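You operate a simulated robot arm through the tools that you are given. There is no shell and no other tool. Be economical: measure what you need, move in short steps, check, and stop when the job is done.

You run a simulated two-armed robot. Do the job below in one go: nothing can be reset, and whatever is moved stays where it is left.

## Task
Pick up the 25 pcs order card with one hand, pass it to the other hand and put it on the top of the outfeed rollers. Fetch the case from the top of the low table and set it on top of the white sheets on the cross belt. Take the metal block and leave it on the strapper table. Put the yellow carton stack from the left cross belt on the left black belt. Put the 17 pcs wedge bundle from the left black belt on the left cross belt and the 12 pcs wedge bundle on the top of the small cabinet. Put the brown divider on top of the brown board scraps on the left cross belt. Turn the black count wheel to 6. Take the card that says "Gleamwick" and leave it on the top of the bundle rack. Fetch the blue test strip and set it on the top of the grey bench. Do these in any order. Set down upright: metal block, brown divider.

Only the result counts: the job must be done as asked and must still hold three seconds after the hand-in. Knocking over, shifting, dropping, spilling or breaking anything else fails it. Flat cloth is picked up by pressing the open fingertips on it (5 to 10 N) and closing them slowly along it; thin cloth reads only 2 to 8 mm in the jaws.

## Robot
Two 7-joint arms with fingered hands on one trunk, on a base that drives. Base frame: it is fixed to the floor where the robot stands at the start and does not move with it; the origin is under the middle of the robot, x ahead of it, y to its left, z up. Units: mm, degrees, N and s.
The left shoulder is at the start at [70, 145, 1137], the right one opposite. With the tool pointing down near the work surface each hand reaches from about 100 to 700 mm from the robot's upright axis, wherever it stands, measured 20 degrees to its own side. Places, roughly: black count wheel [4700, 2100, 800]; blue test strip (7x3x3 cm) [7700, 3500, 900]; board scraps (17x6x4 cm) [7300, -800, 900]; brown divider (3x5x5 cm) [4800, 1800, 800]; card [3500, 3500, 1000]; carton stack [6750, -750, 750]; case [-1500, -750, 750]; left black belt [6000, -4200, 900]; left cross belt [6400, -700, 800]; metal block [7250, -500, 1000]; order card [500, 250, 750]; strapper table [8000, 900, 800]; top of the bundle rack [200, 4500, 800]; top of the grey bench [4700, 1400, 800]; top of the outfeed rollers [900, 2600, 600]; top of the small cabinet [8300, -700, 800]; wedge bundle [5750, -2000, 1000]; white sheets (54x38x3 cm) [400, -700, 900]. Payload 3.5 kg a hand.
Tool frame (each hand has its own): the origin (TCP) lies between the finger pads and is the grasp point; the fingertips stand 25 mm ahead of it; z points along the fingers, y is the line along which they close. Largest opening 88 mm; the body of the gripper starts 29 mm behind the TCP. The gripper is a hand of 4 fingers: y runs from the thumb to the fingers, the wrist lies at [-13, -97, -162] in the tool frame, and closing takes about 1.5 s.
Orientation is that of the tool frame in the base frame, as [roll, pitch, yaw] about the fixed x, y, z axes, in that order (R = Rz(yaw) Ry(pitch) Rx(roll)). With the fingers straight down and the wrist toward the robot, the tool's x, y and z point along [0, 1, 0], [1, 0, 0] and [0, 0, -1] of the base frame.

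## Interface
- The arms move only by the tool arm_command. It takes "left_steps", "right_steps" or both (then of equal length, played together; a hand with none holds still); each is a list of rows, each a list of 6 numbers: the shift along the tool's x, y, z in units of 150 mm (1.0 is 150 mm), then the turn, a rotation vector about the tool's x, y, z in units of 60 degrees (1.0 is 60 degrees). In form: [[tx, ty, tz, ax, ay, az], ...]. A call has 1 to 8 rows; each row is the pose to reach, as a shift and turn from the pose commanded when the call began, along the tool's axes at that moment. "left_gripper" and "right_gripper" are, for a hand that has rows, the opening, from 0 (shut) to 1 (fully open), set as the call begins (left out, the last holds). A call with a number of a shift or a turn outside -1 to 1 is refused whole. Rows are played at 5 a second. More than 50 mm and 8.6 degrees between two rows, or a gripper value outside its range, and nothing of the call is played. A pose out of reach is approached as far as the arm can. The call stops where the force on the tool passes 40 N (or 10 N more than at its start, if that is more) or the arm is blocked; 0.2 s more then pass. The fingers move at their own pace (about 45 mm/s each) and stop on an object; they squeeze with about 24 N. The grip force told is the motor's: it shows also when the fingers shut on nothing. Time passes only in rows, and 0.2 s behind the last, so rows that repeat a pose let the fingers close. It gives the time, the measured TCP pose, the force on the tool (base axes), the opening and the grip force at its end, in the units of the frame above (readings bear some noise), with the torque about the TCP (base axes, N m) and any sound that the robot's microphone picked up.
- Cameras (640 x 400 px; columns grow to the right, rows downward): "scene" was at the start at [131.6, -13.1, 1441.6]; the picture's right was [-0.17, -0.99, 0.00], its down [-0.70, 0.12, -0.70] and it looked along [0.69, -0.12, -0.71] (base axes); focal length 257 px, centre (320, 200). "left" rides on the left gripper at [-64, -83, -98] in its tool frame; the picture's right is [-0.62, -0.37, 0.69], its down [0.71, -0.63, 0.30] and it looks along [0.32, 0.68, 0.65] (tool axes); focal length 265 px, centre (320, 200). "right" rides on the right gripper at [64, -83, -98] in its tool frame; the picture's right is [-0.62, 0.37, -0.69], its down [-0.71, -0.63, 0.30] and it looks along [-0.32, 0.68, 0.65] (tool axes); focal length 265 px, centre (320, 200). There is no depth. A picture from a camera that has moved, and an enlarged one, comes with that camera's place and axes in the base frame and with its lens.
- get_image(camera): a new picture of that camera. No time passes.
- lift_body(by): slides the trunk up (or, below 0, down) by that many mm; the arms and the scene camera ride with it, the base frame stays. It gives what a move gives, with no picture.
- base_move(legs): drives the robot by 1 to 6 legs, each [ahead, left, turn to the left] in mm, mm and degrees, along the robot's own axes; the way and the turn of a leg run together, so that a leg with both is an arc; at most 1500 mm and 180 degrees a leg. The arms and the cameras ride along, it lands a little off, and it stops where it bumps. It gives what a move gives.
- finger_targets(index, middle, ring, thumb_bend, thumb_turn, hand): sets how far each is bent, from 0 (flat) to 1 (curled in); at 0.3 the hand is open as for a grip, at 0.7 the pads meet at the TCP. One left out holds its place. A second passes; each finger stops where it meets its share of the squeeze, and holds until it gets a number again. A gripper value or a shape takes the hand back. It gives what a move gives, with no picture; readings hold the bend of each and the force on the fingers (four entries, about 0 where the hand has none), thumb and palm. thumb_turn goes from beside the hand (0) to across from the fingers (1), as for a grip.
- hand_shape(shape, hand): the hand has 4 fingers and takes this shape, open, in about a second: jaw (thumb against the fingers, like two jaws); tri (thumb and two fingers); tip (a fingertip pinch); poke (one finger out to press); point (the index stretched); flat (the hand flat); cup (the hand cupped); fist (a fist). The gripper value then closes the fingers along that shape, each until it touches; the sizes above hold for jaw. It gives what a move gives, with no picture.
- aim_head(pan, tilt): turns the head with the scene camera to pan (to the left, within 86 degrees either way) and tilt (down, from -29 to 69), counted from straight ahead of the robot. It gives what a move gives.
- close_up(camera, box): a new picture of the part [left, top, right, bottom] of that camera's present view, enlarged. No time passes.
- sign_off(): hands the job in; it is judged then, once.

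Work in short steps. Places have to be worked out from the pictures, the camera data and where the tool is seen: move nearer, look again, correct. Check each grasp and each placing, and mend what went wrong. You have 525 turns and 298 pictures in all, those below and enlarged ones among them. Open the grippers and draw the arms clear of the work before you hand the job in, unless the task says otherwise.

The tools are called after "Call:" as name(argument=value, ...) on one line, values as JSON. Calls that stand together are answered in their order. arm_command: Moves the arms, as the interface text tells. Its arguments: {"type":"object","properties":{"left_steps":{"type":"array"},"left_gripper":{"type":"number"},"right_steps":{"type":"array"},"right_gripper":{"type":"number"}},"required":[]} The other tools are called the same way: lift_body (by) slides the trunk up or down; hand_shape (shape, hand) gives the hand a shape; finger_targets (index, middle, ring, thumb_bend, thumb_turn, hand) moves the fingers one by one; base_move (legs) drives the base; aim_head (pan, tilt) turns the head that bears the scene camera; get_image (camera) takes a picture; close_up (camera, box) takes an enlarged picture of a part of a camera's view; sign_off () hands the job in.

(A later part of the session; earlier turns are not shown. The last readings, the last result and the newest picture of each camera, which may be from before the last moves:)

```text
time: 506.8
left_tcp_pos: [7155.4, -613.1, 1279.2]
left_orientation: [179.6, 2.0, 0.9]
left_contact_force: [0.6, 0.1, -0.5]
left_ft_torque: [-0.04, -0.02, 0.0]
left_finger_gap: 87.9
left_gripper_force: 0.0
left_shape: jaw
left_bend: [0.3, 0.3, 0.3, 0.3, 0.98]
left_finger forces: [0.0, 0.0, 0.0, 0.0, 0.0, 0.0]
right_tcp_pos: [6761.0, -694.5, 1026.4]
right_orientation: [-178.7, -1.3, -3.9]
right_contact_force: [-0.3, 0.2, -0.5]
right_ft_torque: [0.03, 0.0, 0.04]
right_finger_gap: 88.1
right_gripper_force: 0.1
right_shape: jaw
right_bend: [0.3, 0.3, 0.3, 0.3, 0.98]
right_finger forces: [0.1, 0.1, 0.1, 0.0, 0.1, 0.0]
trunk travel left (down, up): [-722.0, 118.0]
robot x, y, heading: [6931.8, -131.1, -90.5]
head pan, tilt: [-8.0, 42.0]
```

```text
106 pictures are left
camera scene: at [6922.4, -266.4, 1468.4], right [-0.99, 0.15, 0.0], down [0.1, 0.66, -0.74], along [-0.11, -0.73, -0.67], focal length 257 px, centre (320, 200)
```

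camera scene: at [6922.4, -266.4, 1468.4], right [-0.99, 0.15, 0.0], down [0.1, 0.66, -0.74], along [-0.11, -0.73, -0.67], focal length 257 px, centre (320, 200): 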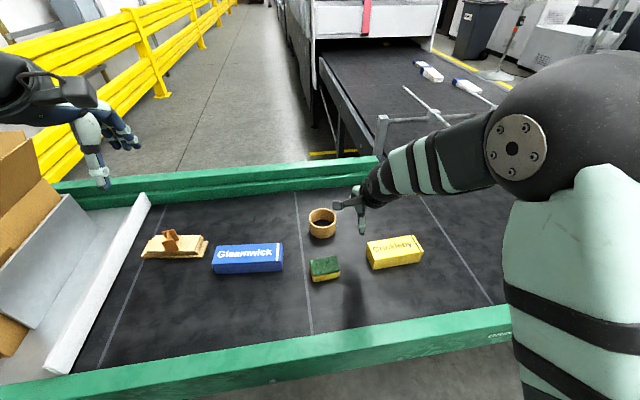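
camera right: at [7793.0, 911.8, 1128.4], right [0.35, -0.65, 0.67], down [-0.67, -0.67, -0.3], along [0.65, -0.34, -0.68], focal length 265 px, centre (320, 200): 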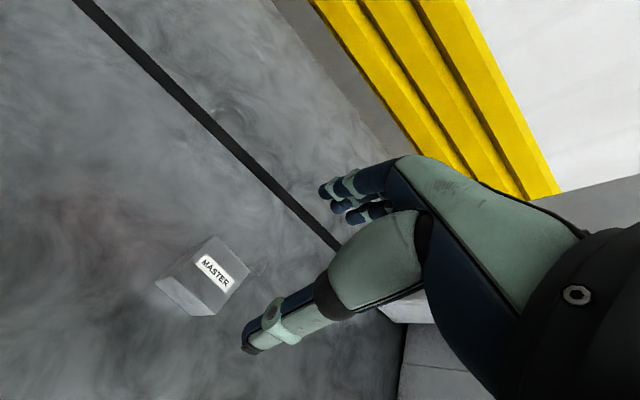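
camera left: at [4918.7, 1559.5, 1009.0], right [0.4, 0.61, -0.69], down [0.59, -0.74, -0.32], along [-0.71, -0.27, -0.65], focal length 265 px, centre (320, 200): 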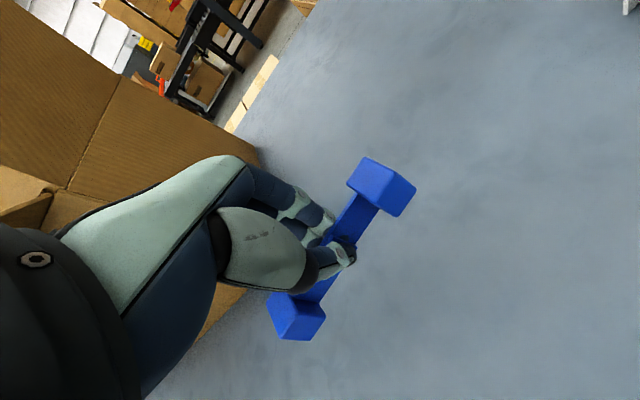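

The yellow pack is at about [6657, −657]. I zoom to size it.

Call:
close_up(camera="scene", box=[330, 210, 460, 300])

Call:
get_image(camera="right")

```text
4.44 times, centred on (395, 255) of scene
camera zoom: at [6922.4, -266.4, 1468.4], right [-0.99, 0.15, 0.0], down [0.1, 0.66, -0.74], along [-0.11, -0.73, -0.67], focal length 1141 px, centre (-13, -44)
```

zoom: 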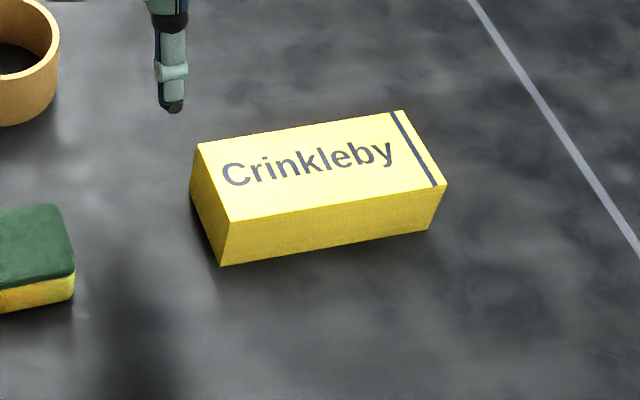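

```text
104 pictures are left
camera right: at [6829.5, -616.5, 1127.7], right [-0.66, -0.34, 0.67], down [-0.66, 0.68, -0.3], along [-0.35, -0.64, -0.68], focal length 265 px, centre (320, 200)
```

right: 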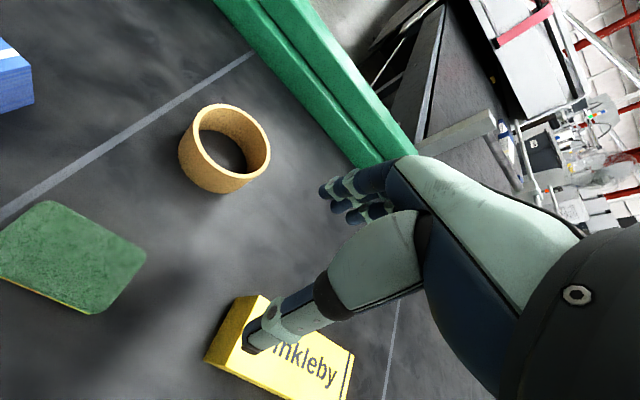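

Pack spans x 6580–6721, y −640…−698, about 38 mm high, axis-aligned. I move the right hand over its centre [6650, −669].

Call:
arm_command(right_steps=[[-0.25, -0.04, 0, 0, 0, -0.02], [-0.5, -0.08, 0, 0, 0, -0.04], [-0.75, -0.116, 0.1, 0, 0, -0.065], [-0.75, -0.116, 0.35, 0, 0, -0.065], [-0.75, -0.116, 0.58, 0, 0, -0.065]])

Call:
get_image(camera="right")

```text
time: 508.0
left_tcp_pos: [7156.5, -614.3, 1279.8]
left_orientation: [179.5, 2.0, 0.9]
left_contact_force: [-0.4, 0.8, -1.1]
left_ft_torque: [0.02, 0.02, 0.01]
left_finger_gap: 87.6
left_gripper_force: 0.1
left_shape: jaw
left_bend: [0.3, 0.3, 0.3, 0.3, 0.98]
left_finger forces: [0.0, 0.0, 0.0, 0.0, 0.0, 0.0]
right_tcp_pos: [6648.8, -667.5, 934.3]
right_orientation: [-178.7, -1.3, 0.0]
right_contact_force: [0.3, -0.4, -0.5]
right_ft_torque: [-0.01, -0.01, 0.03]
right_finger_gap: 88.0
right_gripper_force: 0.0
right_shape: jaw
right_bend: [0.3, 0.3, 0.3, 0.3, 0.98]
right_finger forces: [0.1, 0.0, 0.0, 0.1, 0.0, 0.0]
trunk travel left (down, up): [-722.0, 118.0]
robot x, y, heading: [6936.5, -133.8, -91.0]
head pan, tilt: [-8.0, 42.0]
```

```text
103 pictures are left
camera right: at [6712.7, -585.7, 1036.9], right [-0.64, -0.38, 0.67], down [-0.71, 0.64, -0.31], along [-0.31, -0.67, -0.68], focal length 265 px, centre (320, 200)
```

right: 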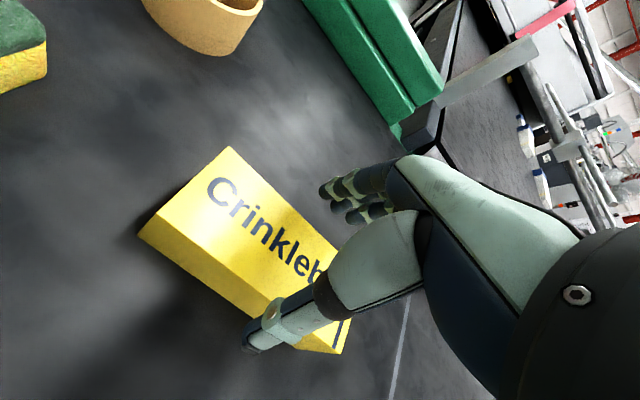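

Aligned to a few mm. I correct, descend to z≈877 and close.

Call:
arm_command(right_steps=[[0.02, 0.035, 0.15, 0, 0, 0], [0.02, 0.035, 0.28, 0, 0, 0], [0.02, 0.035, 0.37, 0, 0, 0]])

Call:
arm_command(right_steps=[[0, 0, 0, 0, 0, 0], [0, 0, 0, 0, 0, 0], [0, 0, 0, 0, 0, 0], [0, 0, 0, 0, 0, 0], [0, 0, 0, 0, 0, 0], [0, 0, 0, 0, 0, 0]], right_gripper=0)

Call:
arm_command(right_steps=[[0, 0, -0.2, 0, 0, 0], [0, 0, -0.5, 0, 0, 0], [0, 0, -0.8, 0, 0, 0], [0, 0, -1, 0, 0, 0]])

Call:
get_image(camera="right")

```text
time: 508.8
left_tcp_pos: [7156.6, -611.5, 1278.9]
left_orientation: [179.4, 2.0, 0.9]
left_contact_force: [0.0, 0.1, -0.3]
left_ft_torque: [0.02, 0.01, -0.02]
left_finger_gap: 87.9
left_gripper_force: 0.0
left_shape: jaw
left_bend: [0.3, 0.3, 0.3, 0.3, 0.98]
left_finger forces: [0.0, 0.0, 0.0, 0.0, 0.0, 0.0]
right_tcp_pos: [6654.7, -670.9, 879.1]
right_orientation: [-178.7, -1.4, 0.0]
right_contact_force: [-0.5, 0.2, 0.3]
right_ft_torque: [-0.05, 0.03, 0.0]
right_finger_gap: 87.7
right_gripper_force: 0.1
right_shape: jaw
right_bend: [0.3, 0.3, 0.3, 0.3, 0.98]
right_finger forces: [0.3, 0.0, 0.0, 0.1, 0.1, 0.1]
trunk travel left (down, up): [-722.0, 118.0]
robot x, y, heading: [6933.4, -132.7, -90.8]
head pan, tilt: [-8.0, 42.0]
```

```text
time: 510.2
left_tcp_pos: [7156.8, -611.1, 1280.1]
left_orientation: [179.4, 2.0, 0.8]
left_contact_force: [0.4, -0.4, -0.6]
left_ft_torque: [-0.02, 0.0, 0.02]
left_finger_gap: 87.8
left_gripper_force: 0.0
left_shape: jaw
left_bend: [0.3, 0.3, 0.3, 0.3, 0.98]
left_finger forces: [0.0, 0.1, 0.1, 0.0, 0.1, 0.1]
right_tcp_pos: [6655.0, -670.8, 882.0]
right_orientation: [-178.8, -1.3, -0.1]
right_contact_force: [0.1, 1.4, 5.3]
right_ft_torque: [-0.21, -0.08, 0.08]
right_finger_gap: 65.8
right_gripper_force: 24.0
right_shape: jaw
right_bend: [0.29, 0.39, 0.35, 0.46, 0.98]
right_finger forces: [16.7, 8.1, 3.2, 0.0, 28.4, 0.0]
trunk travel left (down, up): [-722.0, 118.0]
robot x, y, heading: [6934.9, -135.3, -90.8]
head pan, tilt: [-8.0, 42.0]
```

```text
time: 511.2
left_tcp_pos: [7155.7, -611.3, 1279.8]
left_orientation: [179.4, 2.0, 1.0]
left_contact_force: [0.0, 0.1, -0.8]
left_ft_torque: [0.01, -0.01, -0.01]
left_finger_gap: 87.6
left_gripper_force: 0.1
left_shape: jaw
left_bend: [0.3, 0.3, 0.3, 0.3, 0.98]
left_finger forces: [0.1, 0.0, 0.1, 0.0, 0.0, 0.1]
right_tcp_pos: [6653.7, -672.7, 1030.3]
right_orientation: [-178.7, -1.4, -0.1]
right_contact_force: [0.5, -0.1, -1.4]
right_ft_torque: [-0.01, 0.01, 0.01]
right_finger_gap: 65.3
right_gripper_force: 24.1
right_shape: jaw
right_bend: [0.29, 0.4, 0.36, 0.46, 0.98]
right_finger forces: [15.8, 7.8, 3.0, 0.0, 26.9, 0.0]
trunk travel left (down, up): [-722.0, 118.0]
robot x, y, heading: [6934.3, -133.4, -90.8]
head pan, tilt: [-8.0, 42.0]
```

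```text
102 pictures are left
camera right: at [6716.0, -591.8, 1132.8], right [-0.64, -0.38, 0.67], down [-0.71, 0.64, -0.31], along [-0.31, -0.67, -0.68], focal length 265 px, centre (320, 200)
```

right: 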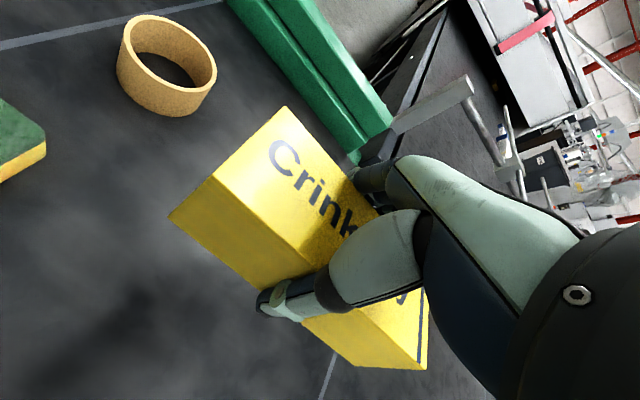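

Yellow pack held. I back out and drive round the west end of the belt, then look south.

Call:
base_move(legs=[[-320, 0, 0.8], [0, -1000, 0], [0, -780, 0]])

Call:
aim_head(pan=10, tilt=20)

Call:
get_image(camera="scene")

```text
time: 521.0
left_tcp_pos: [5530.5, -264.1, 1280.9]
left_orientation: [179.4, 1.7, -0.3]
left_contact_force: [-0.4, -0.2, 0.0]
left_ft_torque: [0.04, -0.02, -0.01]
left_finger_gap: 87.8
left_gripper_force: 0.1
left_shape: jaw
left_bend: [0.3, 0.3, 0.3, 0.3, 0.98]
left_finger forces: [0.0, 0.1, 0.0, 0.1, 0.1, 0.0]
right_tcp_pos: [5027.4, -315.5, 1027.3]
right_orientation: [-178.6, -1.7, -1.2]
right_contact_force: [0.1, 0.3, -2.5]
right_ft_torque: [0.0, -0.02, 0.03]
right_finger_gap: 65.8
right_gripper_force: 23.9
right_shape: jaw
right_bend: [0.29, 0.4, 0.36, 0.46, 0.98]
right_finger forces: [15.7, 7.7, 2.8, 0.0, 26.8, 0.0]
trunk travel left (down, up): [-722.0, 118.0]
robot x, y, heading: [5328.7, 217.9, -91.9]
head pan, tilt: [-8.0, 42.0]
stopped in leg 3: the robot was blocked; the commanded pose is now the measured one
```

```text
time: 521.9
left_tcp_pos: [5538.2, -265.6, 1279.0]
left_orientation: [179.4, 2.2, -0.2]
left_contact_force: [1.0, 1.0, -0.5]
left_ft_torque: [-0.03, 0.04, 0.01]
left_finger_gap: 87.7
left_gripper_force: 0.1
left_shape: jaw
left_bend: [0.3, 0.3, 0.3, 0.3, 0.98]
left_finger forces: [0.1, 0.0, 0.1, 0.1, 0.1, 0.0]
right_tcp_pos: [5034.7, -316.1, 1030.5]
right_orientation: [-178.5, -1.3, -1.2]
right_contact_force: [-0.4, -0.3, -2.0]
right_ft_torque: [0.0, 0.0, 0.04]
right_finger_gap: 65.7
right_gripper_force: 23.8
right_shape: jaw
right_bend: [0.29, 0.4, 0.36, 0.46, 0.98]
right_finger forces: [15.7, 7.7, 2.9, 0.0, 26.8, 0.1]
trunk travel left (down, up): [-722.0, 118.0]
robot x, y, heading: [5326.2, 218.4, -92.2]
head pan, tilt: [10.0, 20.0]
```

```text
101 pictures are left
camera scene: at [5339.6, 75.8, 1502.6], right [-0.99, -0.14, 0.0], down [-0.05, 0.34, -0.94], along [0.13, -0.93, -0.34], focal length 257 px, centre (320, 200)
```

scene: 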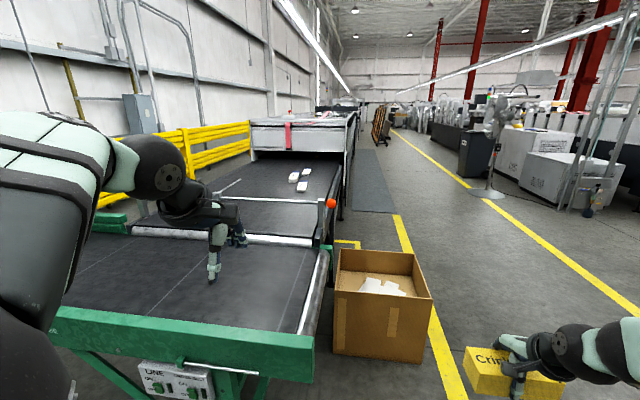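

Something on my right blocked me; I look there.

Call:
aim_head(pan=-75, tilt=30)

Call:
get_image(camera="scene")

```text
time: 523.5
left_tcp_pos: [5538.5, -264.7, 1278.8]
left_orientation: [179.4, 2.0, -0.2]
left_contact_force: [-0.6, -0.3, 0.0]
left_ft_torque: [0.01, -0.04, 0.01]
left_finger_gap: 87.9
left_gripper_force: 0.2
left_shape: jaw
left_bend: [0.3, 0.3, 0.3, 0.3, 0.98]
left_finger forces: [0.0, 0.0, 0.0, 0.1, 0.0, 0.0]
right_tcp_pos: [5033.5, -317.6, 1029.8]
right_orientation: [-178.6, -1.4, -1.1]
right_contact_force: [-0.3, 0.1, -1.8]
right_ft_torque: [0.01, -0.04, 0.0]
right_finger_gap: 65.7
right_gripper_force: 23.5
right_shape: jaw
right_bend: [0.29, 0.4, 0.36, 0.46, 0.98]
right_finger forces: [15.7, 7.8, 2.9, 0.0, 26.9, 0.0]
trunk travel left (down, up): [-722.0, 118.0]
robot x, y, heading: [5326.2, 216.4, -91.7]
head pan, tilt: [-75.0, 30.0]
```

```text
100 pictures are left
camera scene: at [5236.9, 147.4, 1486.7], right [-0.23, 0.97, 0.0], down [0.49, 0.11, -0.87], along [-0.84, -0.2, -0.5], focal length 257 px, centre (320, 200)
```

scene: 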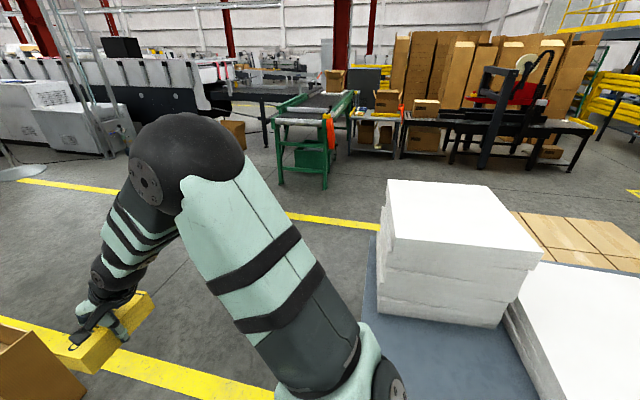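

That's the grey bench's south end. I go forward first, then west past the floor carton, south along the aisle, and turn to face the black belt from the west.

Call:
base_move(legs=[[300, 0, 1.7], [0, -770, 0], [1200, 0, 0], [720, 0, 0], [0, 0, 90]])

Call:
aim_head(pan=0, tilt=25)

Call:
get_image(camera="scene")

```text
time: 527.5
left_tcp_pos: [5182.3, -607.0, 1280.0]
left_orientation: [179.5, 2.2, -11.0]
left_contact_force: [0.1, 0.0, -0.1]
left_ft_torque: [-0.01, 0.0, -0.01]
left_finger_gap: 87.5
left_gripper_force: 0.1
left_shape: jaw
left_bend: [0.3, 0.3, 0.3, 0.3, 0.98]
left_finger forces: [0.1, 0.0, 0.0, 0.1, 0.0, 0.0]
right_tcp_pos: [4677.1, -564.5, 1030.0]
right_orientation: [-178.6, -1.4, -11.8]
right_contact_force: [0.6, 0.5, -1.5]
right_ft_torque: [0.02, 0.06, 0.01]
right_finger_gap: 65.5
right_gripper_force: 23.9
right_shape: jaw
right_bend: [0.29, 0.4, 0.36, 0.46, 0.98]
right_finger forces: [15.7, 7.6, 2.8, 0.0, 26.4, 0.1]
trunk travel left (down, up): [-722.0, 118.0]
robot x, y, heading: [5061.0, -91.6, -102.5]
head pan, tilt: [-75.0, 30.0]
stopped in leg 2: the robot was blocked; the commanded pose is now the measured one
```

```text
time: 528.9
left_tcp_pos: [5181.3, -608.5, 1279.1]
left_orientation: [179.5, 2.1, -11.0]
left_contact_force: [0.4, -0.8, 0.6]
left_ft_torque: [0.0, 0.0, -0.01]
left_finger_gap: 87.8
left_gripper_force: 0.0
left_shape: jaw
left_bend: [0.3, 0.3, 0.3, 0.3, 0.98]
left_finger forces: [0.1, 0.0, 0.0, 0.0, 0.0, 0.0]
right_tcp_pos: [4673.8, -565.6, 1029.6]
right_orientation: [-178.5, -1.4, -11.9]
right_contact_force: [0.2, -0.2, -2.6]
right_ft_torque: [0.0, 0.0, 0.0]
right_finger_gap: 65.4
right_gripper_force: 24.0
right_shape: jaw
right_bend: [0.29, 0.4, 0.36, 0.46, 0.98]
right_finger forces: [15.6, 7.7, 2.8, 0.0, 26.5, 0.0]
trunk travel left (down, up): [-722.0, 118.0]
robot x, y, heading: [5060.6, -94.7, -102.7]
head pan, tilt: [0.0, 25.0]
```

```text
99 pictures are left
camera scene: at [5031.1, -233.2, 1494.6], right [-0.98, 0.22, 0.0], down [0.09, 0.41, -0.91], along [-0.2, -0.88, -0.42], focal length 257 px, centre (320, 200)
```

scene: 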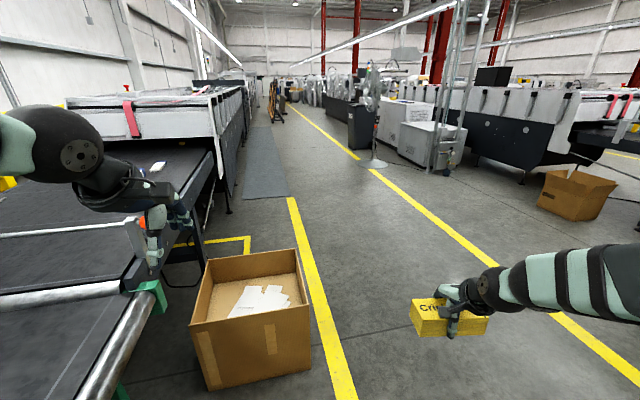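

Blocked again; I look right once more to see what touches.

Call:
aim_head(pan=-86, tilt=45)

Call:
get_image(camera="scene")

```text
time: 530.5
left_tcp_pos: [5179.7, -608.8, 1278.6]
left_orientation: [179.4, 2.1, -10.8]
left_contact_force: [0.7, -0.1, 0.5]
left_ft_torque: [-0.02, -0.04, 0.02]
left_finger_gap: 87.6
left_gripper_force: 0.1
left_shape: jaw
left_bend: [0.3, 0.3, 0.3, 0.3, 0.98]
left_finger forces: [0.1, 0.1, 0.1, 0.1, 0.0, 0.0]
right_tcp_pos: [4674.3, -564.5, 1029.1]
right_orientation: [-178.7, -1.4, -11.8]
right_contact_force: [0.0, -0.4, -2.2]
right_ft_torque: [-0.01, 0.0, 0.0]
right_finger_gap: 65.6
right_gripper_force: 23.6
right_shape: jaw
right_bend: [0.29, 0.4, 0.36, 0.46, 0.98]
right_finger forces: [15.8, 7.6, 2.8, 0.0, 26.5, 0.0]
trunk travel left (down, up): [-722.0, 118.0]
robot x, y, heading: [5059.6, -94.6, -102.8]
head pan, tilt: [-85.9, 45.0]
```

```text
98 pictures are left
camera scene: at [4970.9, -131.1, 1464.1], right [0.15, 0.99, 0.0], down [0.7, -0.1, -0.71], along [-0.7, 0.1, -0.71], focal length 257 px, centre (320, 200)
```

scene: 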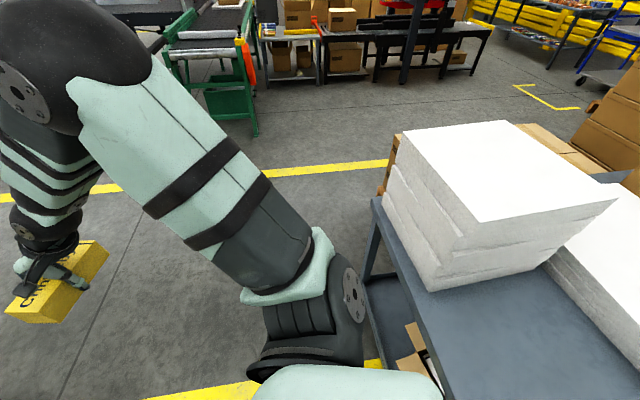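

My base is against the bench's south edge (y≈140). I step away southward, then go west.

Call:
base_move(legs=[[160, 0, 0], [0, 0, 12.8], [0, -540, 0], [1200, 0, 0], [500, 0, 0]])

Call:
base_move(legs=[[0, 0, 90]])

Call:
aim_head(pan=0, tilt=25)

Call:
get_image(camera="scene")

```text
time: 543.7
left_tcp_pos: [4754.5, -2420.0, 1280.2]
left_orientation: [179.4, 2.1, 3.3]
left_contact_force: [-0.1, 0.0, -0.3]
left_ft_torque: [-0.04, 0.01, 0.01]
left_finger_gap: 87.9
left_gripper_force: 0.1
left_shape: jaw
left_bend: [0.3, 0.3, 0.3, 0.3, 0.98]
left_finger forces: [0.0, 0.1, 0.0, 0.0, 0.1, 0.0]
right_tcp_pos: [4255.3, -2503.6, 1029.3]
right_orientation: [-178.6, -1.4, 2.3]
right_contact_force: [0.0, 0.6, -2.4]
right_ft_torque: [-0.04, 0.0, -0.02]
right_finger_gap: 65.4
right_gripper_force: 23.7
right_shape: jaw
right_bend: [0.29, 0.4, 0.36, 0.46, 0.98]
right_finger forces: [15.7, 7.5, 2.8, 0.0, 26.2, 0.0]
trunk travel left (down, up): [-722.0, 118.0]
robot x, y, heading: [4513.5, -1948.3, -88.2]
head pan, tilt: [-85.9, 45.0]
```

```text
time: 547.9
left_tcp_pos: [4986.5, -1713.5, 1280.3]
left_orientation: [179.5, 2.1, 92.8]
left_contact_force: [0.0, -1.0, -0.6]
left_ft_torque: [0.01, 0.0, 0.0]
left_finger_gap: 87.4
left_gripper_force: 0.2
left_shape: jaw
left_bend: [0.3, 0.3, 0.3, 0.3, 0.98]
left_finger forces: [0.1, 0.0, 0.0, 0.0, 0.0, 0.1]
right_tcp_pos: [5064.3, -2214.9, 1029.9]
right_orientation: [-178.5, -1.3, 91.9]
right_contact_force: [0.1, 0.2, -1.8]
right_ft_torque: [0.01, 0.01, 0.02]
right_finger_gap: 65.3
right_gripper_force: 23.4
right_shape: jaw
right_bend: [0.29, 0.4, 0.36, 0.46, 0.98]
right_finger forces: [14.8, 7.3, 2.8, 0.0, 25.1, 0.1]
trunk travel left (down, up): [-722.0, 118.0]
robot x, y, heading: [4514.1, -1947.8, 1.3]
head pan, tilt: [-85.9, 45.0]
```

```text
time: 549.5
left_tcp_pos: [4986.8, -1714.1, 1280.7]
left_orientation: [179.4, 2.1, 92.8]
left_contact_force: [0.0, 0.1, -0.2]
left_ft_torque: [0.0, 0.01, -0.03]
left_finger_gap: 87.7
left_gripper_force: 0.1
left_shape: jaw
left_bend: [0.3, 0.3, 0.3, 0.3, 0.98]
left_finger forces: [0.0, 0.1, 0.0, 0.0, 0.0, 0.1]
right_tcp_pos: [5063.1, -2214.0, 1029.7]
right_orientation: [-178.4, -1.4, 91.9]
right_contact_force: [0.4, -0.1, -1.3]
right_ft_torque: [0.02, 0.02, 0.0]
right_finger_gap: 65.3
right_gripper_force: 23.4
right_shape: jaw
right_bend: [0.29, 0.4, 0.36, 0.46, 0.98]
right_finger forces: [14.8, 7.3, 2.8, 0.0, 25.2, 0.0]
trunk travel left (down, up): [-722.0, 118.0]
robot x, y, heading: [4516.4, -1952.0, 1.1]
head pan, tilt: [0.0, 25.0]
```

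```text
97 pictures are left
camera scene: at [4659.0, -1948.8, 1494.6], right [0.02, -1.0, 0.0], down [-0.42, -0.01, -0.91], along [0.91, 0.02, -0.42], focal length 257 px, centre (320, 200)
```

scene: 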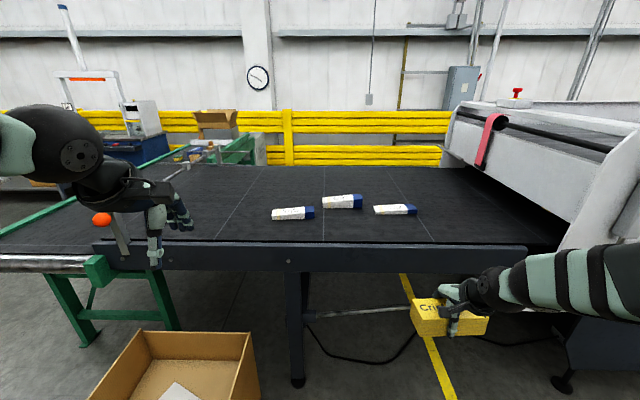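

I'm facing the black belt with its three wedge bundles. I zoom to read their labels.

Call:
close_up(camera="scene", box=[260, 180, 430, 240])

```text
3.76 times, centred on (345, 210) of scene
camera zoom: at [4659.0, -1948.8, 1494.6], right [0.02, -1.0, 0.0], down [-0.42, -0.01, -0.91], along [0.91, 0.02, -0.42], focal length 966 px, centre (226, 162)
```

zoom: 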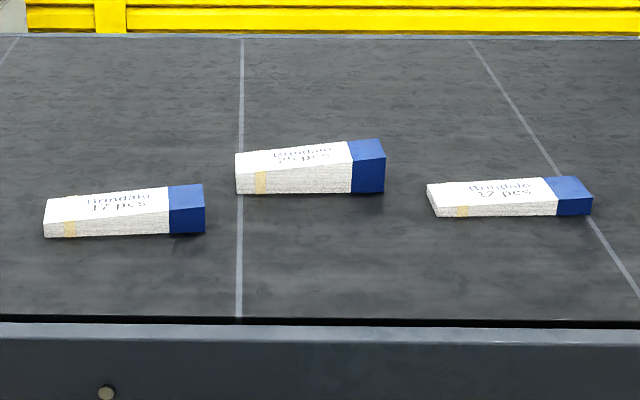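

Labels: left = 17 pcs, middle = 25 pcs, right = 12 pcs. I drive up so the left hand lines up with 17 and the right with 12.

Call:
base_move(legs=[[400, -95, -1.1], [370, 0, 0]])

Call:
aim_head(pan=0, tilt=42)

Call:
get_image(camera="scene")

Call:
get_image(camera="right")

```text
time: 554.0
left_tcp_pos: [5766.1, -1808.7, 1280.4]
left_orientation: [179.4, 2.1, 91.7]
left_contact_force: [0.1, -0.6, -0.2]
left_ft_torque: [-0.02, 0.0, -0.01]
left_finger_gap: 87.8
left_gripper_force: 0.1
left_shape: jaw
left_bend: [0.3, 0.3, 0.3, 0.3, 0.98]
left_finger forces: [0.1, 0.0, 0.1, 0.0, 0.0, 0.0]
right_tcp_pos: [5834.8, -2313.5, 1029.3]
right_orientation: [-178.6, -1.4, 90.8]
right_contact_force: [0.0, -0.4, -1.7]
right_ft_torque: [0.01, -0.02, 0.0]
right_finger_gap: 65.5
right_gripper_force: 24.2
right_shape: jaw
right_bend: [0.29, 0.4, 0.36, 0.46, 0.98]
right_finger forces: [15.1, 7.3, 2.8, 0.0, 25.1, 0.0]
trunk travel left (down, up): [-722.0, 118.0]
robot x, y, heading: [5295.4, -2041.1, -0.1]
head pan, tilt: [0.0, 25.0]
```

```text
time: 554.8
left_tcp_pos: [5767.9, -1811.7, 1279.1]
left_orientation: [179.4, 2.1, 91.7]
left_contact_force: [0.1, 0.0, -0.8]
left_ft_torque: [-0.01, 0.02, 0.02]
left_finger_gap: 87.8
left_gripper_force: 0.0
left_shape: jaw
left_bend: [0.3, 0.3, 0.3, 0.3, 0.98]
left_finger forces: [0.1, 0.0, 0.0, 0.1, 0.0, 0.0]
right_tcp_pos: [5836.6, -2313.2, 1028.9]
right_orientation: [-178.5, -1.4, 90.8]
right_contact_force: [1.2, -0.5, -1.6]
right_ft_torque: [0.0, 0.03, -0.04]
right_finger_gap: 65.1
right_gripper_force: 24.3
right_shape: jaw
right_bend: [0.29, 0.4, 0.36, 0.46, 0.98]
right_finger forces: [15.0, 7.2, 2.8, 0.0, 25.2, 0.1]
trunk travel left (down, up): [-722.0, 118.0]
robot x, y, heading: [5291.4, -2036.4, 0.4]
head pan, tilt: [0.0, 42.0]
```

```text
95 pictures are left
camera scene: at [5427.7, -2038.7, 1468.4], right [0.0, -1.0, 0.0], down [-0.67, 0.0, -0.74], along [0.74, 0.0, -0.67], focal length 257 px, centre (320, 200)
```

scene: 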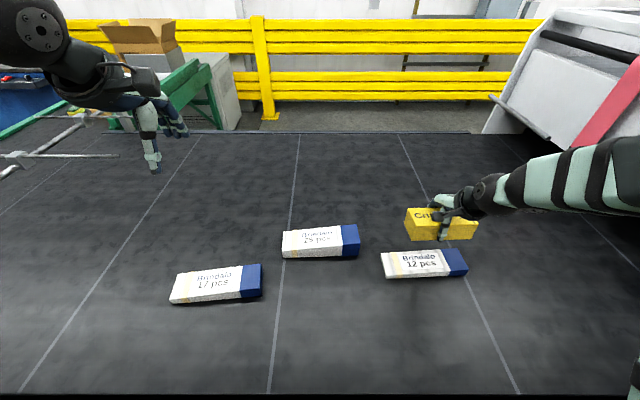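

```text
94 pictures are left
camera right: at [5755.3, -2250.8, 1131.4], right [0.39, -0.63, 0.67], down [-0.63, -0.72, -0.3], along [0.67, -0.3, -0.68], focal length 265 px, centre (320, 200)
```

right: 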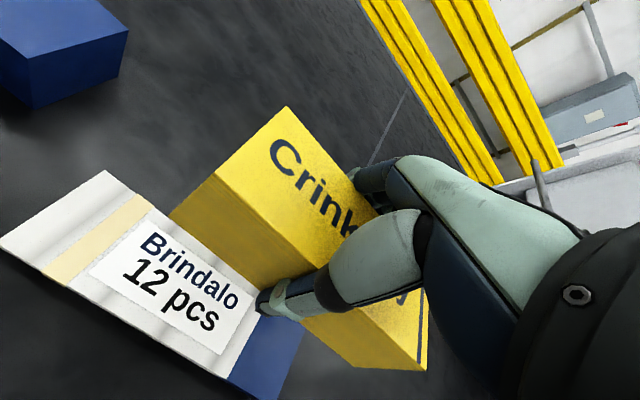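

I carry the yellow pack to the free front area ≈[5690, −2100].

Call:
arm_command(right_steps=[[0.2, -0.2, 0, 0, 0, 0], [0.4, -0.4, 0, 0, 0, 0], [0.6, -0.6, 0, 0, 0, 0], [0.8, -0.8, 0, 0, 0, 0], [1, -0.97, 0, 0, 0, 0]])

Call:
arm_command(right_steps=[[0.2, 0, 0, 0, 0, 0], [0.4, 0, 0.2, 0, 0, 0], [0.4, 0, 0.5, 0, 0, 0], [0.4, 0, 0.7, 0, 0, 0]])

Call:
get_image(camera="scene")

```text
time: 556.0
left_tcp_pos: [5766.1, -1811.1, 1279.9]
left_orientation: [179.3, 2.1, 91.7]
left_contact_force: [-0.3, 0.4, -1.0]
left_ft_torque: [0.01, -0.02, -0.01]
left_finger_gap: 87.8
left_gripper_force: 0.1
left_shape: jaw
left_bend: [0.3, 0.3, 0.3, 0.3, 0.98]
left_finger forces: [0.0, 0.0, 0.0, 0.0, 0.0, 0.0]
right_tcp_pos: [5687.7, -2167.1, 1037.9]
right_orientation: [-178.5, -1.4, 90.8]
right_contact_force: [-0.3, 0.3, -2.2]
right_ft_torque: [0.0, -0.05, -0.01]
right_finger_gap: 64.9
right_gripper_force: 24.0
right_shape: jaw
right_bend: [0.29, 0.4, 0.36, 0.46, 0.98]
right_finger forces: [14.8, 7.3, 2.9, 0.0, 24.9, 0.0]
trunk travel left (down, up): [-722.0, 118.0]
robot x, y, heading: [5291.9, -2035.6, 0.2]
head pan, tilt: [0.0, 42.0]
```

```text
time: 557.0
left_tcp_pos: [5767.4, -1808.9, 1279.7]
left_orientation: [179.3, 2.1, 91.7]
left_contact_force: [-1.3, 1.1, -0.5]
left_ft_torque: [0.01, 0.02, 0.03]
left_finger_gap: 87.7
left_gripper_force: 0.1
left_shape: jaw
left_bend: [0.3, 0.3, 0.3, 0.3, 0.98]
left_finger forces: [0.0, 0.1, 0.1, 0.0, 0.0, 0.1]
right_tcp_pos: [5686.0, -2100.3, 938.6]
right_orientation: [-179.1, -2.1, 90.7]
right_contact_force: [0.3, 0.4, -2.3]
right_ft_torque: [-0.03, -0.01, 0.0]
right_finger_gap: 65.0
right_gripper_force: 23.6
right_shape: jaw
right_bend: [0.29, 0.4, 0.36, 0.45, 0.98]
right_finger forces: [14.8, 7.0, 2.9, 0.0, 24.8, 0.0]
trunk travel left (down, up): [-722.0, 118.0]
robot x, y, heading: [5291.5, -2035.9, -0.1]
head pan, tilt: [0.0, 42.0]
```

```text
93 pictures are left
camera scene: at [5427.4, -2037.8, 1468.4], right [0.0, -1.0, 0.0], down [-0.67, 0.0, -0.74], along [0.74, 0.0, -0.67], focal length 257 px, centre (320, 200)
```

scene: 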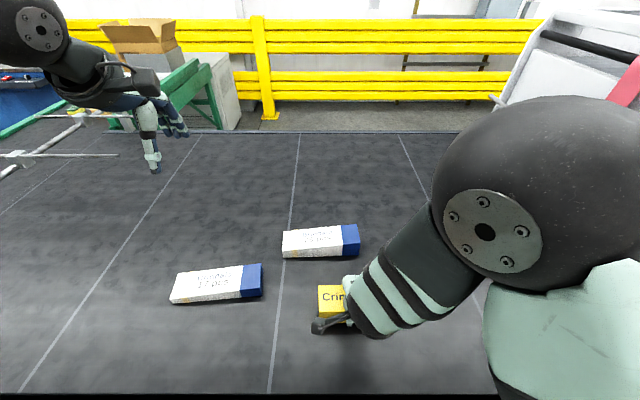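

I lower it gently to the belt.

Call:
arm_command(right_steps=[[0, 0, 0.1, 0, 0, 0], [0, 0, 0.2, 0, 0, 0], [0, 0, 0.25, 0, 0, 0], [0, 0, 0.3, 0, 0, 0], [0, 0, 0.34, 0, 0, 0], [0, 0, 0.38, 0, 0, 0], [0, 0, 0.42, 0, 0, 0]])

Call:
get_image(camera="right")

```text
time: 557.6
left_tcp_pos: [5761.2, -1810.0, 1281.9]
left_orientation: [179.2, 2.1, 91.6]
left_contact_force: [0.1, 0.1, -0.1]
left_ft_torque: [-0.03, 0.0, 0.02]
left_finger_gap: 87.4
left_gripper_force: 0.1
left_shape: jaw
left_bend: [0.3, 0.3, 0.3, 0.3, 0.98]
left_finger forces: [0.0, 0.1, 0.1, 0.1, 0.0, 0.1]
right_tcp_pos: [5690.7, -2096.3, 928.7]
right_orientation: [179.5, -4.9, 89.1]
right_contact_force: [-12.2, 0.6, 26.9]
right_ft_torque: [-0.19, -0.52, -0.05]
right_finger_gap: 63.1
right_gripper_force: 24.1
right_shape: jaw
right_bend: [0.74, 0.4, 0.36, 0.47, 0.98]
right_finger forces: [14.9, 7.1, 3.2, 0.0, 39.7, 0.0]
trunk travel left (down, up): [-722.0, 118.0]
robot x, y, heading: [5288.6, -2040.0, 0.0]
head pan, tilt: [0.0, 42.0]
stopped in row 2 (right hand): the force on the tool passed its limit at 45 N (the readings are from after the stop); the commanded pose is now the measured one
```

```text
92 pictures are left
camera right: at [5609.6, -2039.2, 1031.6], right [0.35, -0.68, 0.64], down [-0.64, -0.67, -0.37], along [0.68, -0.28, -0.67], focal length 265 px, centre (320, 200)
```

right: 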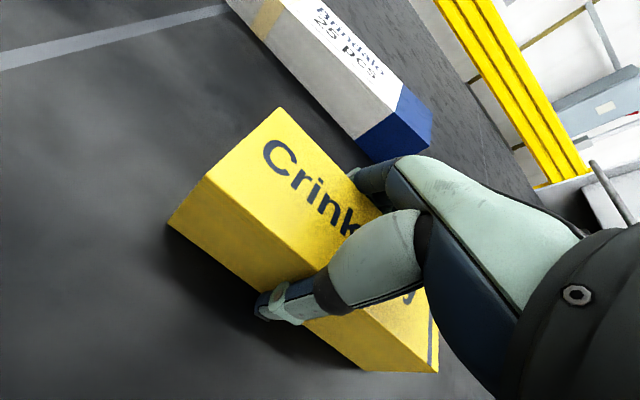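

The pack is on the belt (z≈897). I relieve, open and lift off.

Call:
arm_command(right_steps=[[0, 0, -0.01, 0, 0, 0], [0, 0, -0.01, 0, 0, 0], [0, 0, -0.01, 0, 0, 0], [0, 0, -0.01, 0, 0, 0], [0, 0, -0.2, 0, 0, 0], [0, 0, -0.5, 0, 0, 0], [0, 0, -0.8, 0, 0, 0], [0, 0, -1, 0, 0, 0]], right_gripper=1)

Call:
arm_command(right_steps=[[-0.3, 0.1, 0, 0, 0, 0], [-0.6, 0.2, 0, 0, 0, 0], [-0.9, 0.35, 0, 0, 0, 0], [-1, 0.65, 0, 0, 0, 0], [-1, 0.9, 0, 0, 0, 0]])

Call:
get_image(camera="scene")

```text
time: 559.4
left_tcp_pos: [5767.9, -1810.8, 1279.8]
left_orientation: [179.3, 2.0, 91.7]
left_contact_force: [0.2, 0.6, -0.2]
left_ft_torque: [-0.01, 0.0, 0.01]
left_finger_gap: 87.4
left_gripper_force: 0.1
left_shape: jaw
left_bend: [0.3, 0.3, 0.3, 0.3, 0.98]
left_finger forces: [0.0, 0.0, 0.0, 0.0, 0.0, 0.0]
right_tcp_pos: [5694.3, -2111.7, 1074.9]
right_orientation: [179.9, -4.8, 89.1]
right_contact_force: [0.3, -0.4, 0.7]
right_ft_torque: [-0.02, -0.01, -0.06]
right_finger_gap: 88.0
right_gripper_force: 0.1
right_shape: jaw
right_bend: [0.3, 0.3, 0.3, 0.3, 0.97]
right_finger forces: [0.0, 0.1, 0.1, 0.0, 0.0, 0.1]
trunk travel left (down, up): [-722.0, 118.0]
robot x, y, heading: [5288.1, -2038.6, 0.3]
head pan, tilt: [0.0, 42.0]
```

```text
refused: row 3 steps farther than a row can; nothing moved
```

```text
91 pictures are left
camera scene: at [5426.6, -2040.0, 1468.4], right [0.0, -1.0, 0.0], down [-0.67, 0.0, -0.74], along [0.74, 0.0, -0.67], focal length 257 px, centre (320, 200)
```

scene: 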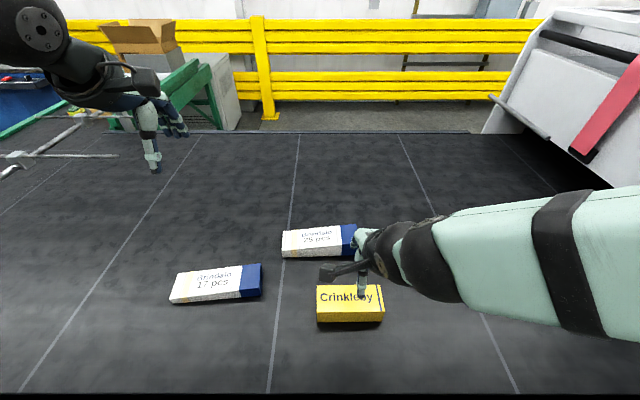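

Yellow pack placed. Now I move the right hand over the 12-bundle and lower the left toward the 17-bundle.

Call:
arm_command(left_steps=[[0, -0.04, 0.25, 0, 0, -0.02], [0, -0.08, 0.5, 0, 0, -0.04], [0.05, -0.12, 0.75, 0, 0, -0.05], [0.07, -0.16, 1, 0, 0, -0.06], [0.07, -0.16, 1, 0, 0, -0.06]], right_steps=[[-0.24, 0.13, 0, 0, -0.02, 0], [-0.48, 0.26, 0, 0, -0.04, 0], [-0.72, 0.4, 0, 0, -0.06, 0], [-0.96, 0.53, 0, 0, -0.08, 0], [-1, 0.67, 0, 0, -0.08, 0]])

Call:
get_image(camera="left")

Call:
get_image(camera="right")

```text
time: 560.6
left_tcp_pos: [5744.5, -1803.9, 1127.0]
left_orientation: [179.7, 2.9, 95.4]
left_contact_force: [-0.2, -0.9, -0.1]
left_ft_torque: [0.0, 0.0, -0.01]
left_finger_gap: 88.0
left_gripper_force: 0.1
left_shape: jaw
left_bend: [0.3, 0.3, 0.3, 0.3, 0.98]
left_finger forces: [0.0, 0.1, 0.0, 0.0, 0.1, 0.0]
left hand out of reach, approached as far as the arm can: row 1, 2, 3
right_tcp_pos: [5792.6, -2260.5, 1061.1]
right_orientation: [180.0, 0.0, 89.1]
right_contact_force: [0.3, -0.7, 0.9]
right_ft_torque: [-0.05, -0.03, 0.0]
right_finger_gap: 87.9
right_gripper_force: 0.0
right_shape: jaw
right_bend: [0.3, 0.3, 0.3, 0.3, 0.97]
right_finger forces: [0.0, 0.0, 0.0, 0.0, 0.1, 0.0]
trunk travel left (down, up): [-722.0, 118.0]
robot x, y, heading: [5292.4, -2034.9, 0.1]
head pan, tilt: [0.0, 42.0]
```

```text
90 pictures are left
camera left: at [5666.2, -1870.6, 1229.5], right [-0.3, -0.69, -0.66], down [-0.69, 0.64, -0.34], along [0.66, 0.35, -0.67], focal length 265 px, centre (320, 200)
```

left: 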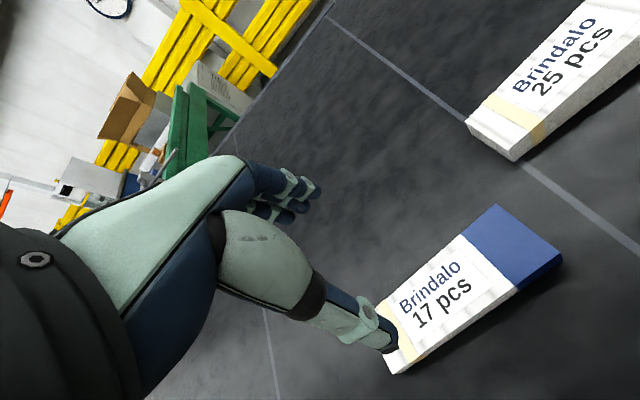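

```text
89 pictures are left
camera right: at [5710.9, -2193.9, 1159.3], right [0.36, -0.63, 0.69], down [-0.64, -0.71, -0.31], along [0.68, -0.33, -0.65], focal length 265 px, centre (320, 200)
```

right: 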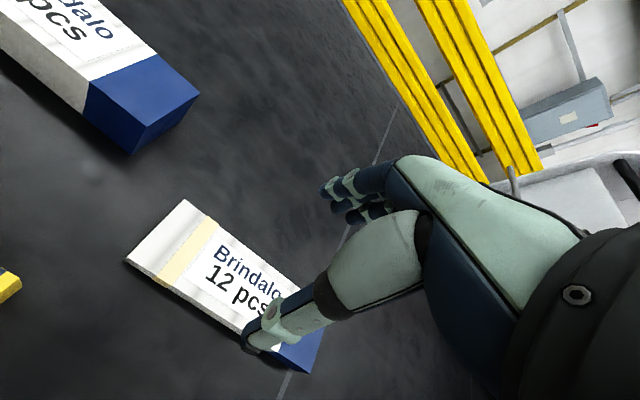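

Labels confirmed. 17-bundle centre [5742,−1809], 12-bundle centre [5795,−2294], belt z≈897. I centre both hands and descend part way.

Call:
arm_command(left_steps=[[-0.04, -0.02, 0.25, 0, 0, 0.02], [-0.04, -0.02, 0.5, 0, 0, 0.04], [-0.04, -0.02, 0.75, 0, 0, 0.04], [-0.04, -0.02, 0.98, 0, 0, 0.04]], right_steps=[[-0.1, 0.016, 0.15, 0, 0, 0], [-0.22, 0.016, 0.3, 0, 0, 0], [-0.22, 0.016, 0.45, 0, 0, 0], [-0.22, 0.016, 0.55, 0, 0, 0]])

Call:
get_image(camera="left")

Call:
get_image(camera="right")

```text
time: 561.6
left_tcp_pos: [5743.7, -1818.7, 981.1]
left_orientation: [179.5, 2.0, 92.9]
left_contact_force: [-0.6, 0.3, 0.5]
left_ft_torque: [-0.01, -0.01, 0.02]
left_finger_gap: 87.8
left_gripper_force: 0.0
left_shape: jaw
left_bend: [0.3, 0.3, 0.3, 0.3, 0.98]
left_finger forces: [0.0, 0.1, 0.0, 0.0, 0.1, 0.0]
right_tcp_pos: [5794.0, -2293.9, 977.7]
right_orientation: [-179.9, 0.1, 89.0]
right_contact_force: [0.3, -0.3, 0.1]
right_ft_torque: [0.0, 0.02, -0.02]
right_finger_gap: 87.8
right_gripper_force: 0.1
right_shape: jaw
right_bend: [0.3, 0.3, 0.3, 0.3, 0.97]
right_finger forces: [0.1, 0.1, 0.1, 0.1, 0.1, 0.1]
trunk travel left (down, up): [-722.0, 118.0]
robot x, y, heading: [5290.4, -2037.3, -0.0]
head pan, tilt: [0.0, 42.0]
```

```text
88 pictures are left
camera left: at [5662.3, -1882.8, 1082.3], right [-0.33, -0.66, -0.67], down [-0.66, 0.67, -0.34], along [0.67, 0.33, -0.66], focal length 265 px, centre (320, 200)
```

left: 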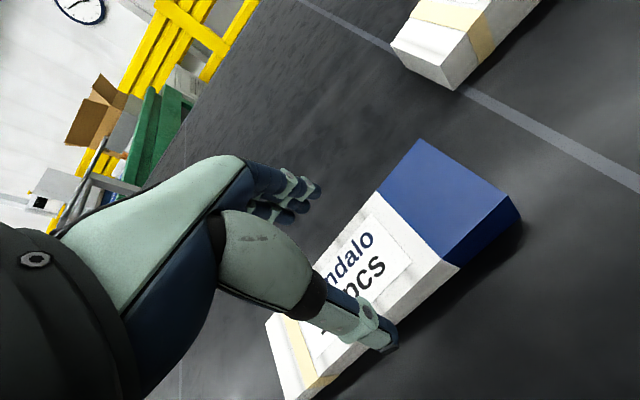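

```text
87 pictures are left
camera right: at [5713.1, -2226.9, 1076.6], right [0.36, -0.63, 0.69], down [-0.64, -0.7, -0.3], along [0.68, -0.33, -0.65], focal length 265 px, centre (320, 200)
```

right: 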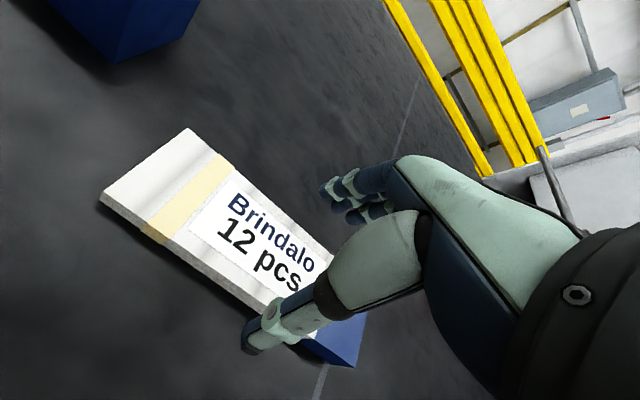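

Both centred. I descend the last ~52 mm and close both hands.

Call:
arm_command(left_steps=[[0, 0, 0.12, 0, 0, 0], [0, 0, 0.24, 0, 0, 0], [0, 0, 0.34, 0, 0, 0]], right_steps=[[0, 0, 0.12, 0, 0, 0], [0, 0, 0.24, 0, 0, 0], [0, 0, 0.34, 0, 0, 0]])

Call:
arm_command(left_steps=[[0, 0, 0, 0, 0, 0], [0, 0, 0, 0, 0, 0], [0, 0, 0, 0, 0, 0], [0, 0, 0, 0, 0, 0], [0, 0, 0, 0, 0, 0], [0, 0, 0, 0, 0, 0], [0, 0, 0, 0, 0, 0]], right_steps=[[0, 0, 0, 0, 0, 0], [0, 0, 0, 0, 0, 0], [0, 0, 0, 0, 0, 0], [0, 0, 0, 0, 0, 0], [0, 0, 0, 0, 0, 0], [0, 0, 0, 0, 0, 0], [0, 0, 0, 0, 0, 0]], left_gripper=0, right_gripper=0)

Call:
get_image(camera="scene")

```text
time: 562.4
left_tcp_pos: [5744.1, -1819.8, 931.8]
left_orientation: [179.3, 2.0, 92.8]
left_contact_force: [1.2, -1.1, -0.4]
left_ft_torque: [0.0, 0.0, 0.02]
left_finger_gap: 87.7
left_gripper_force: 0.1
left_shape: jaw
left_bend: [0.3, 0.3, 0.3, 0.3, 0.98]
left_finger forces: [0.0, 0.0, 0.0, 0.0, 0.1, 0.0]
right_tcp_pos: [5793.6, -2293.9, 927.3]
right_orientation: [179.7, 0.0, 89.1]
right_contact_force: [1.2, -0.1, 1.0]
right_ft_torque: [0.0, -0.07, 0.0]
right_finger_gap: 88.0
right_gripper_force: 0.0
right_shape: jaw
right_bend: [0.29, 0.3, 0.3, 0.3, 0.97]
right_finger forces: [1.7, 0.0, 0.0, 0.0, 0.0, 0.0]
trunk travel left (down, up): [-722.0, 118.0]
robot x, y, heading: [5292.8, -2041.5, 0.1]
head pan, tilt: [0.0, 42.0]
```

```text
time: 564.0
left_tcp_pos: [5743.7, -1819.7, 931.9]
left_orientation: [179.5, 2.1, 92.9]
left_contact_force: [-0.3, 0.4, 0.2]
left_ft_torque: [0.04, 0.03, -0.02]
left_finger_gap: 59.3
left_gripper_force: 24.4
left_shape: jaw
left_bend: [0.27, 0.37, 0.35, 0.61, 0.99]
left_finger forces: [12.6, 6.6, 2.8, 0.0, 22.0, 0.0]
right_tcp_pos: [5792.0, -2294.9, 927.3]
right_orientation: [179.9, -0.1, 89.1]
right_contact_force: [1.6, -0.6, 2.7]
right_ft_torque: [0.09, -0.09, 0.11]
right_finger_gap: 61.3
right_gripper_force: 24.0
right_shape: jaw
right_bend: [0.32, 0.32, 0.3, 0.71, 1.0]
right_finger forces: [14.4, 7.0, 3.1, 0.0, 21.8, 0.0]
trunk travel left (down, up): [-722.0, 118.0]
robot x, y, heading: [5289.5, -2041.8, -0.2]
head pan, tilt: [0.0, 42.0]
```

```text
86 pictures are left
camera scene: at [5426.8, -2038.2, 1468.4], right [0.0, -1.0, 0.0], down [-0.67, 0.0, -0.74], along [0.74, 0.0, -0.67], focal length 257 px, centre (320, 200)
```

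scene: 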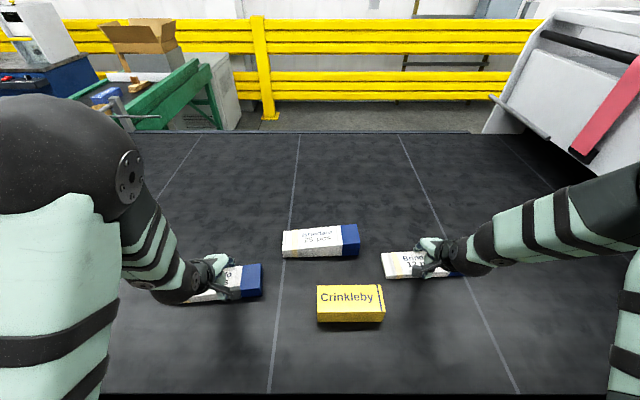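

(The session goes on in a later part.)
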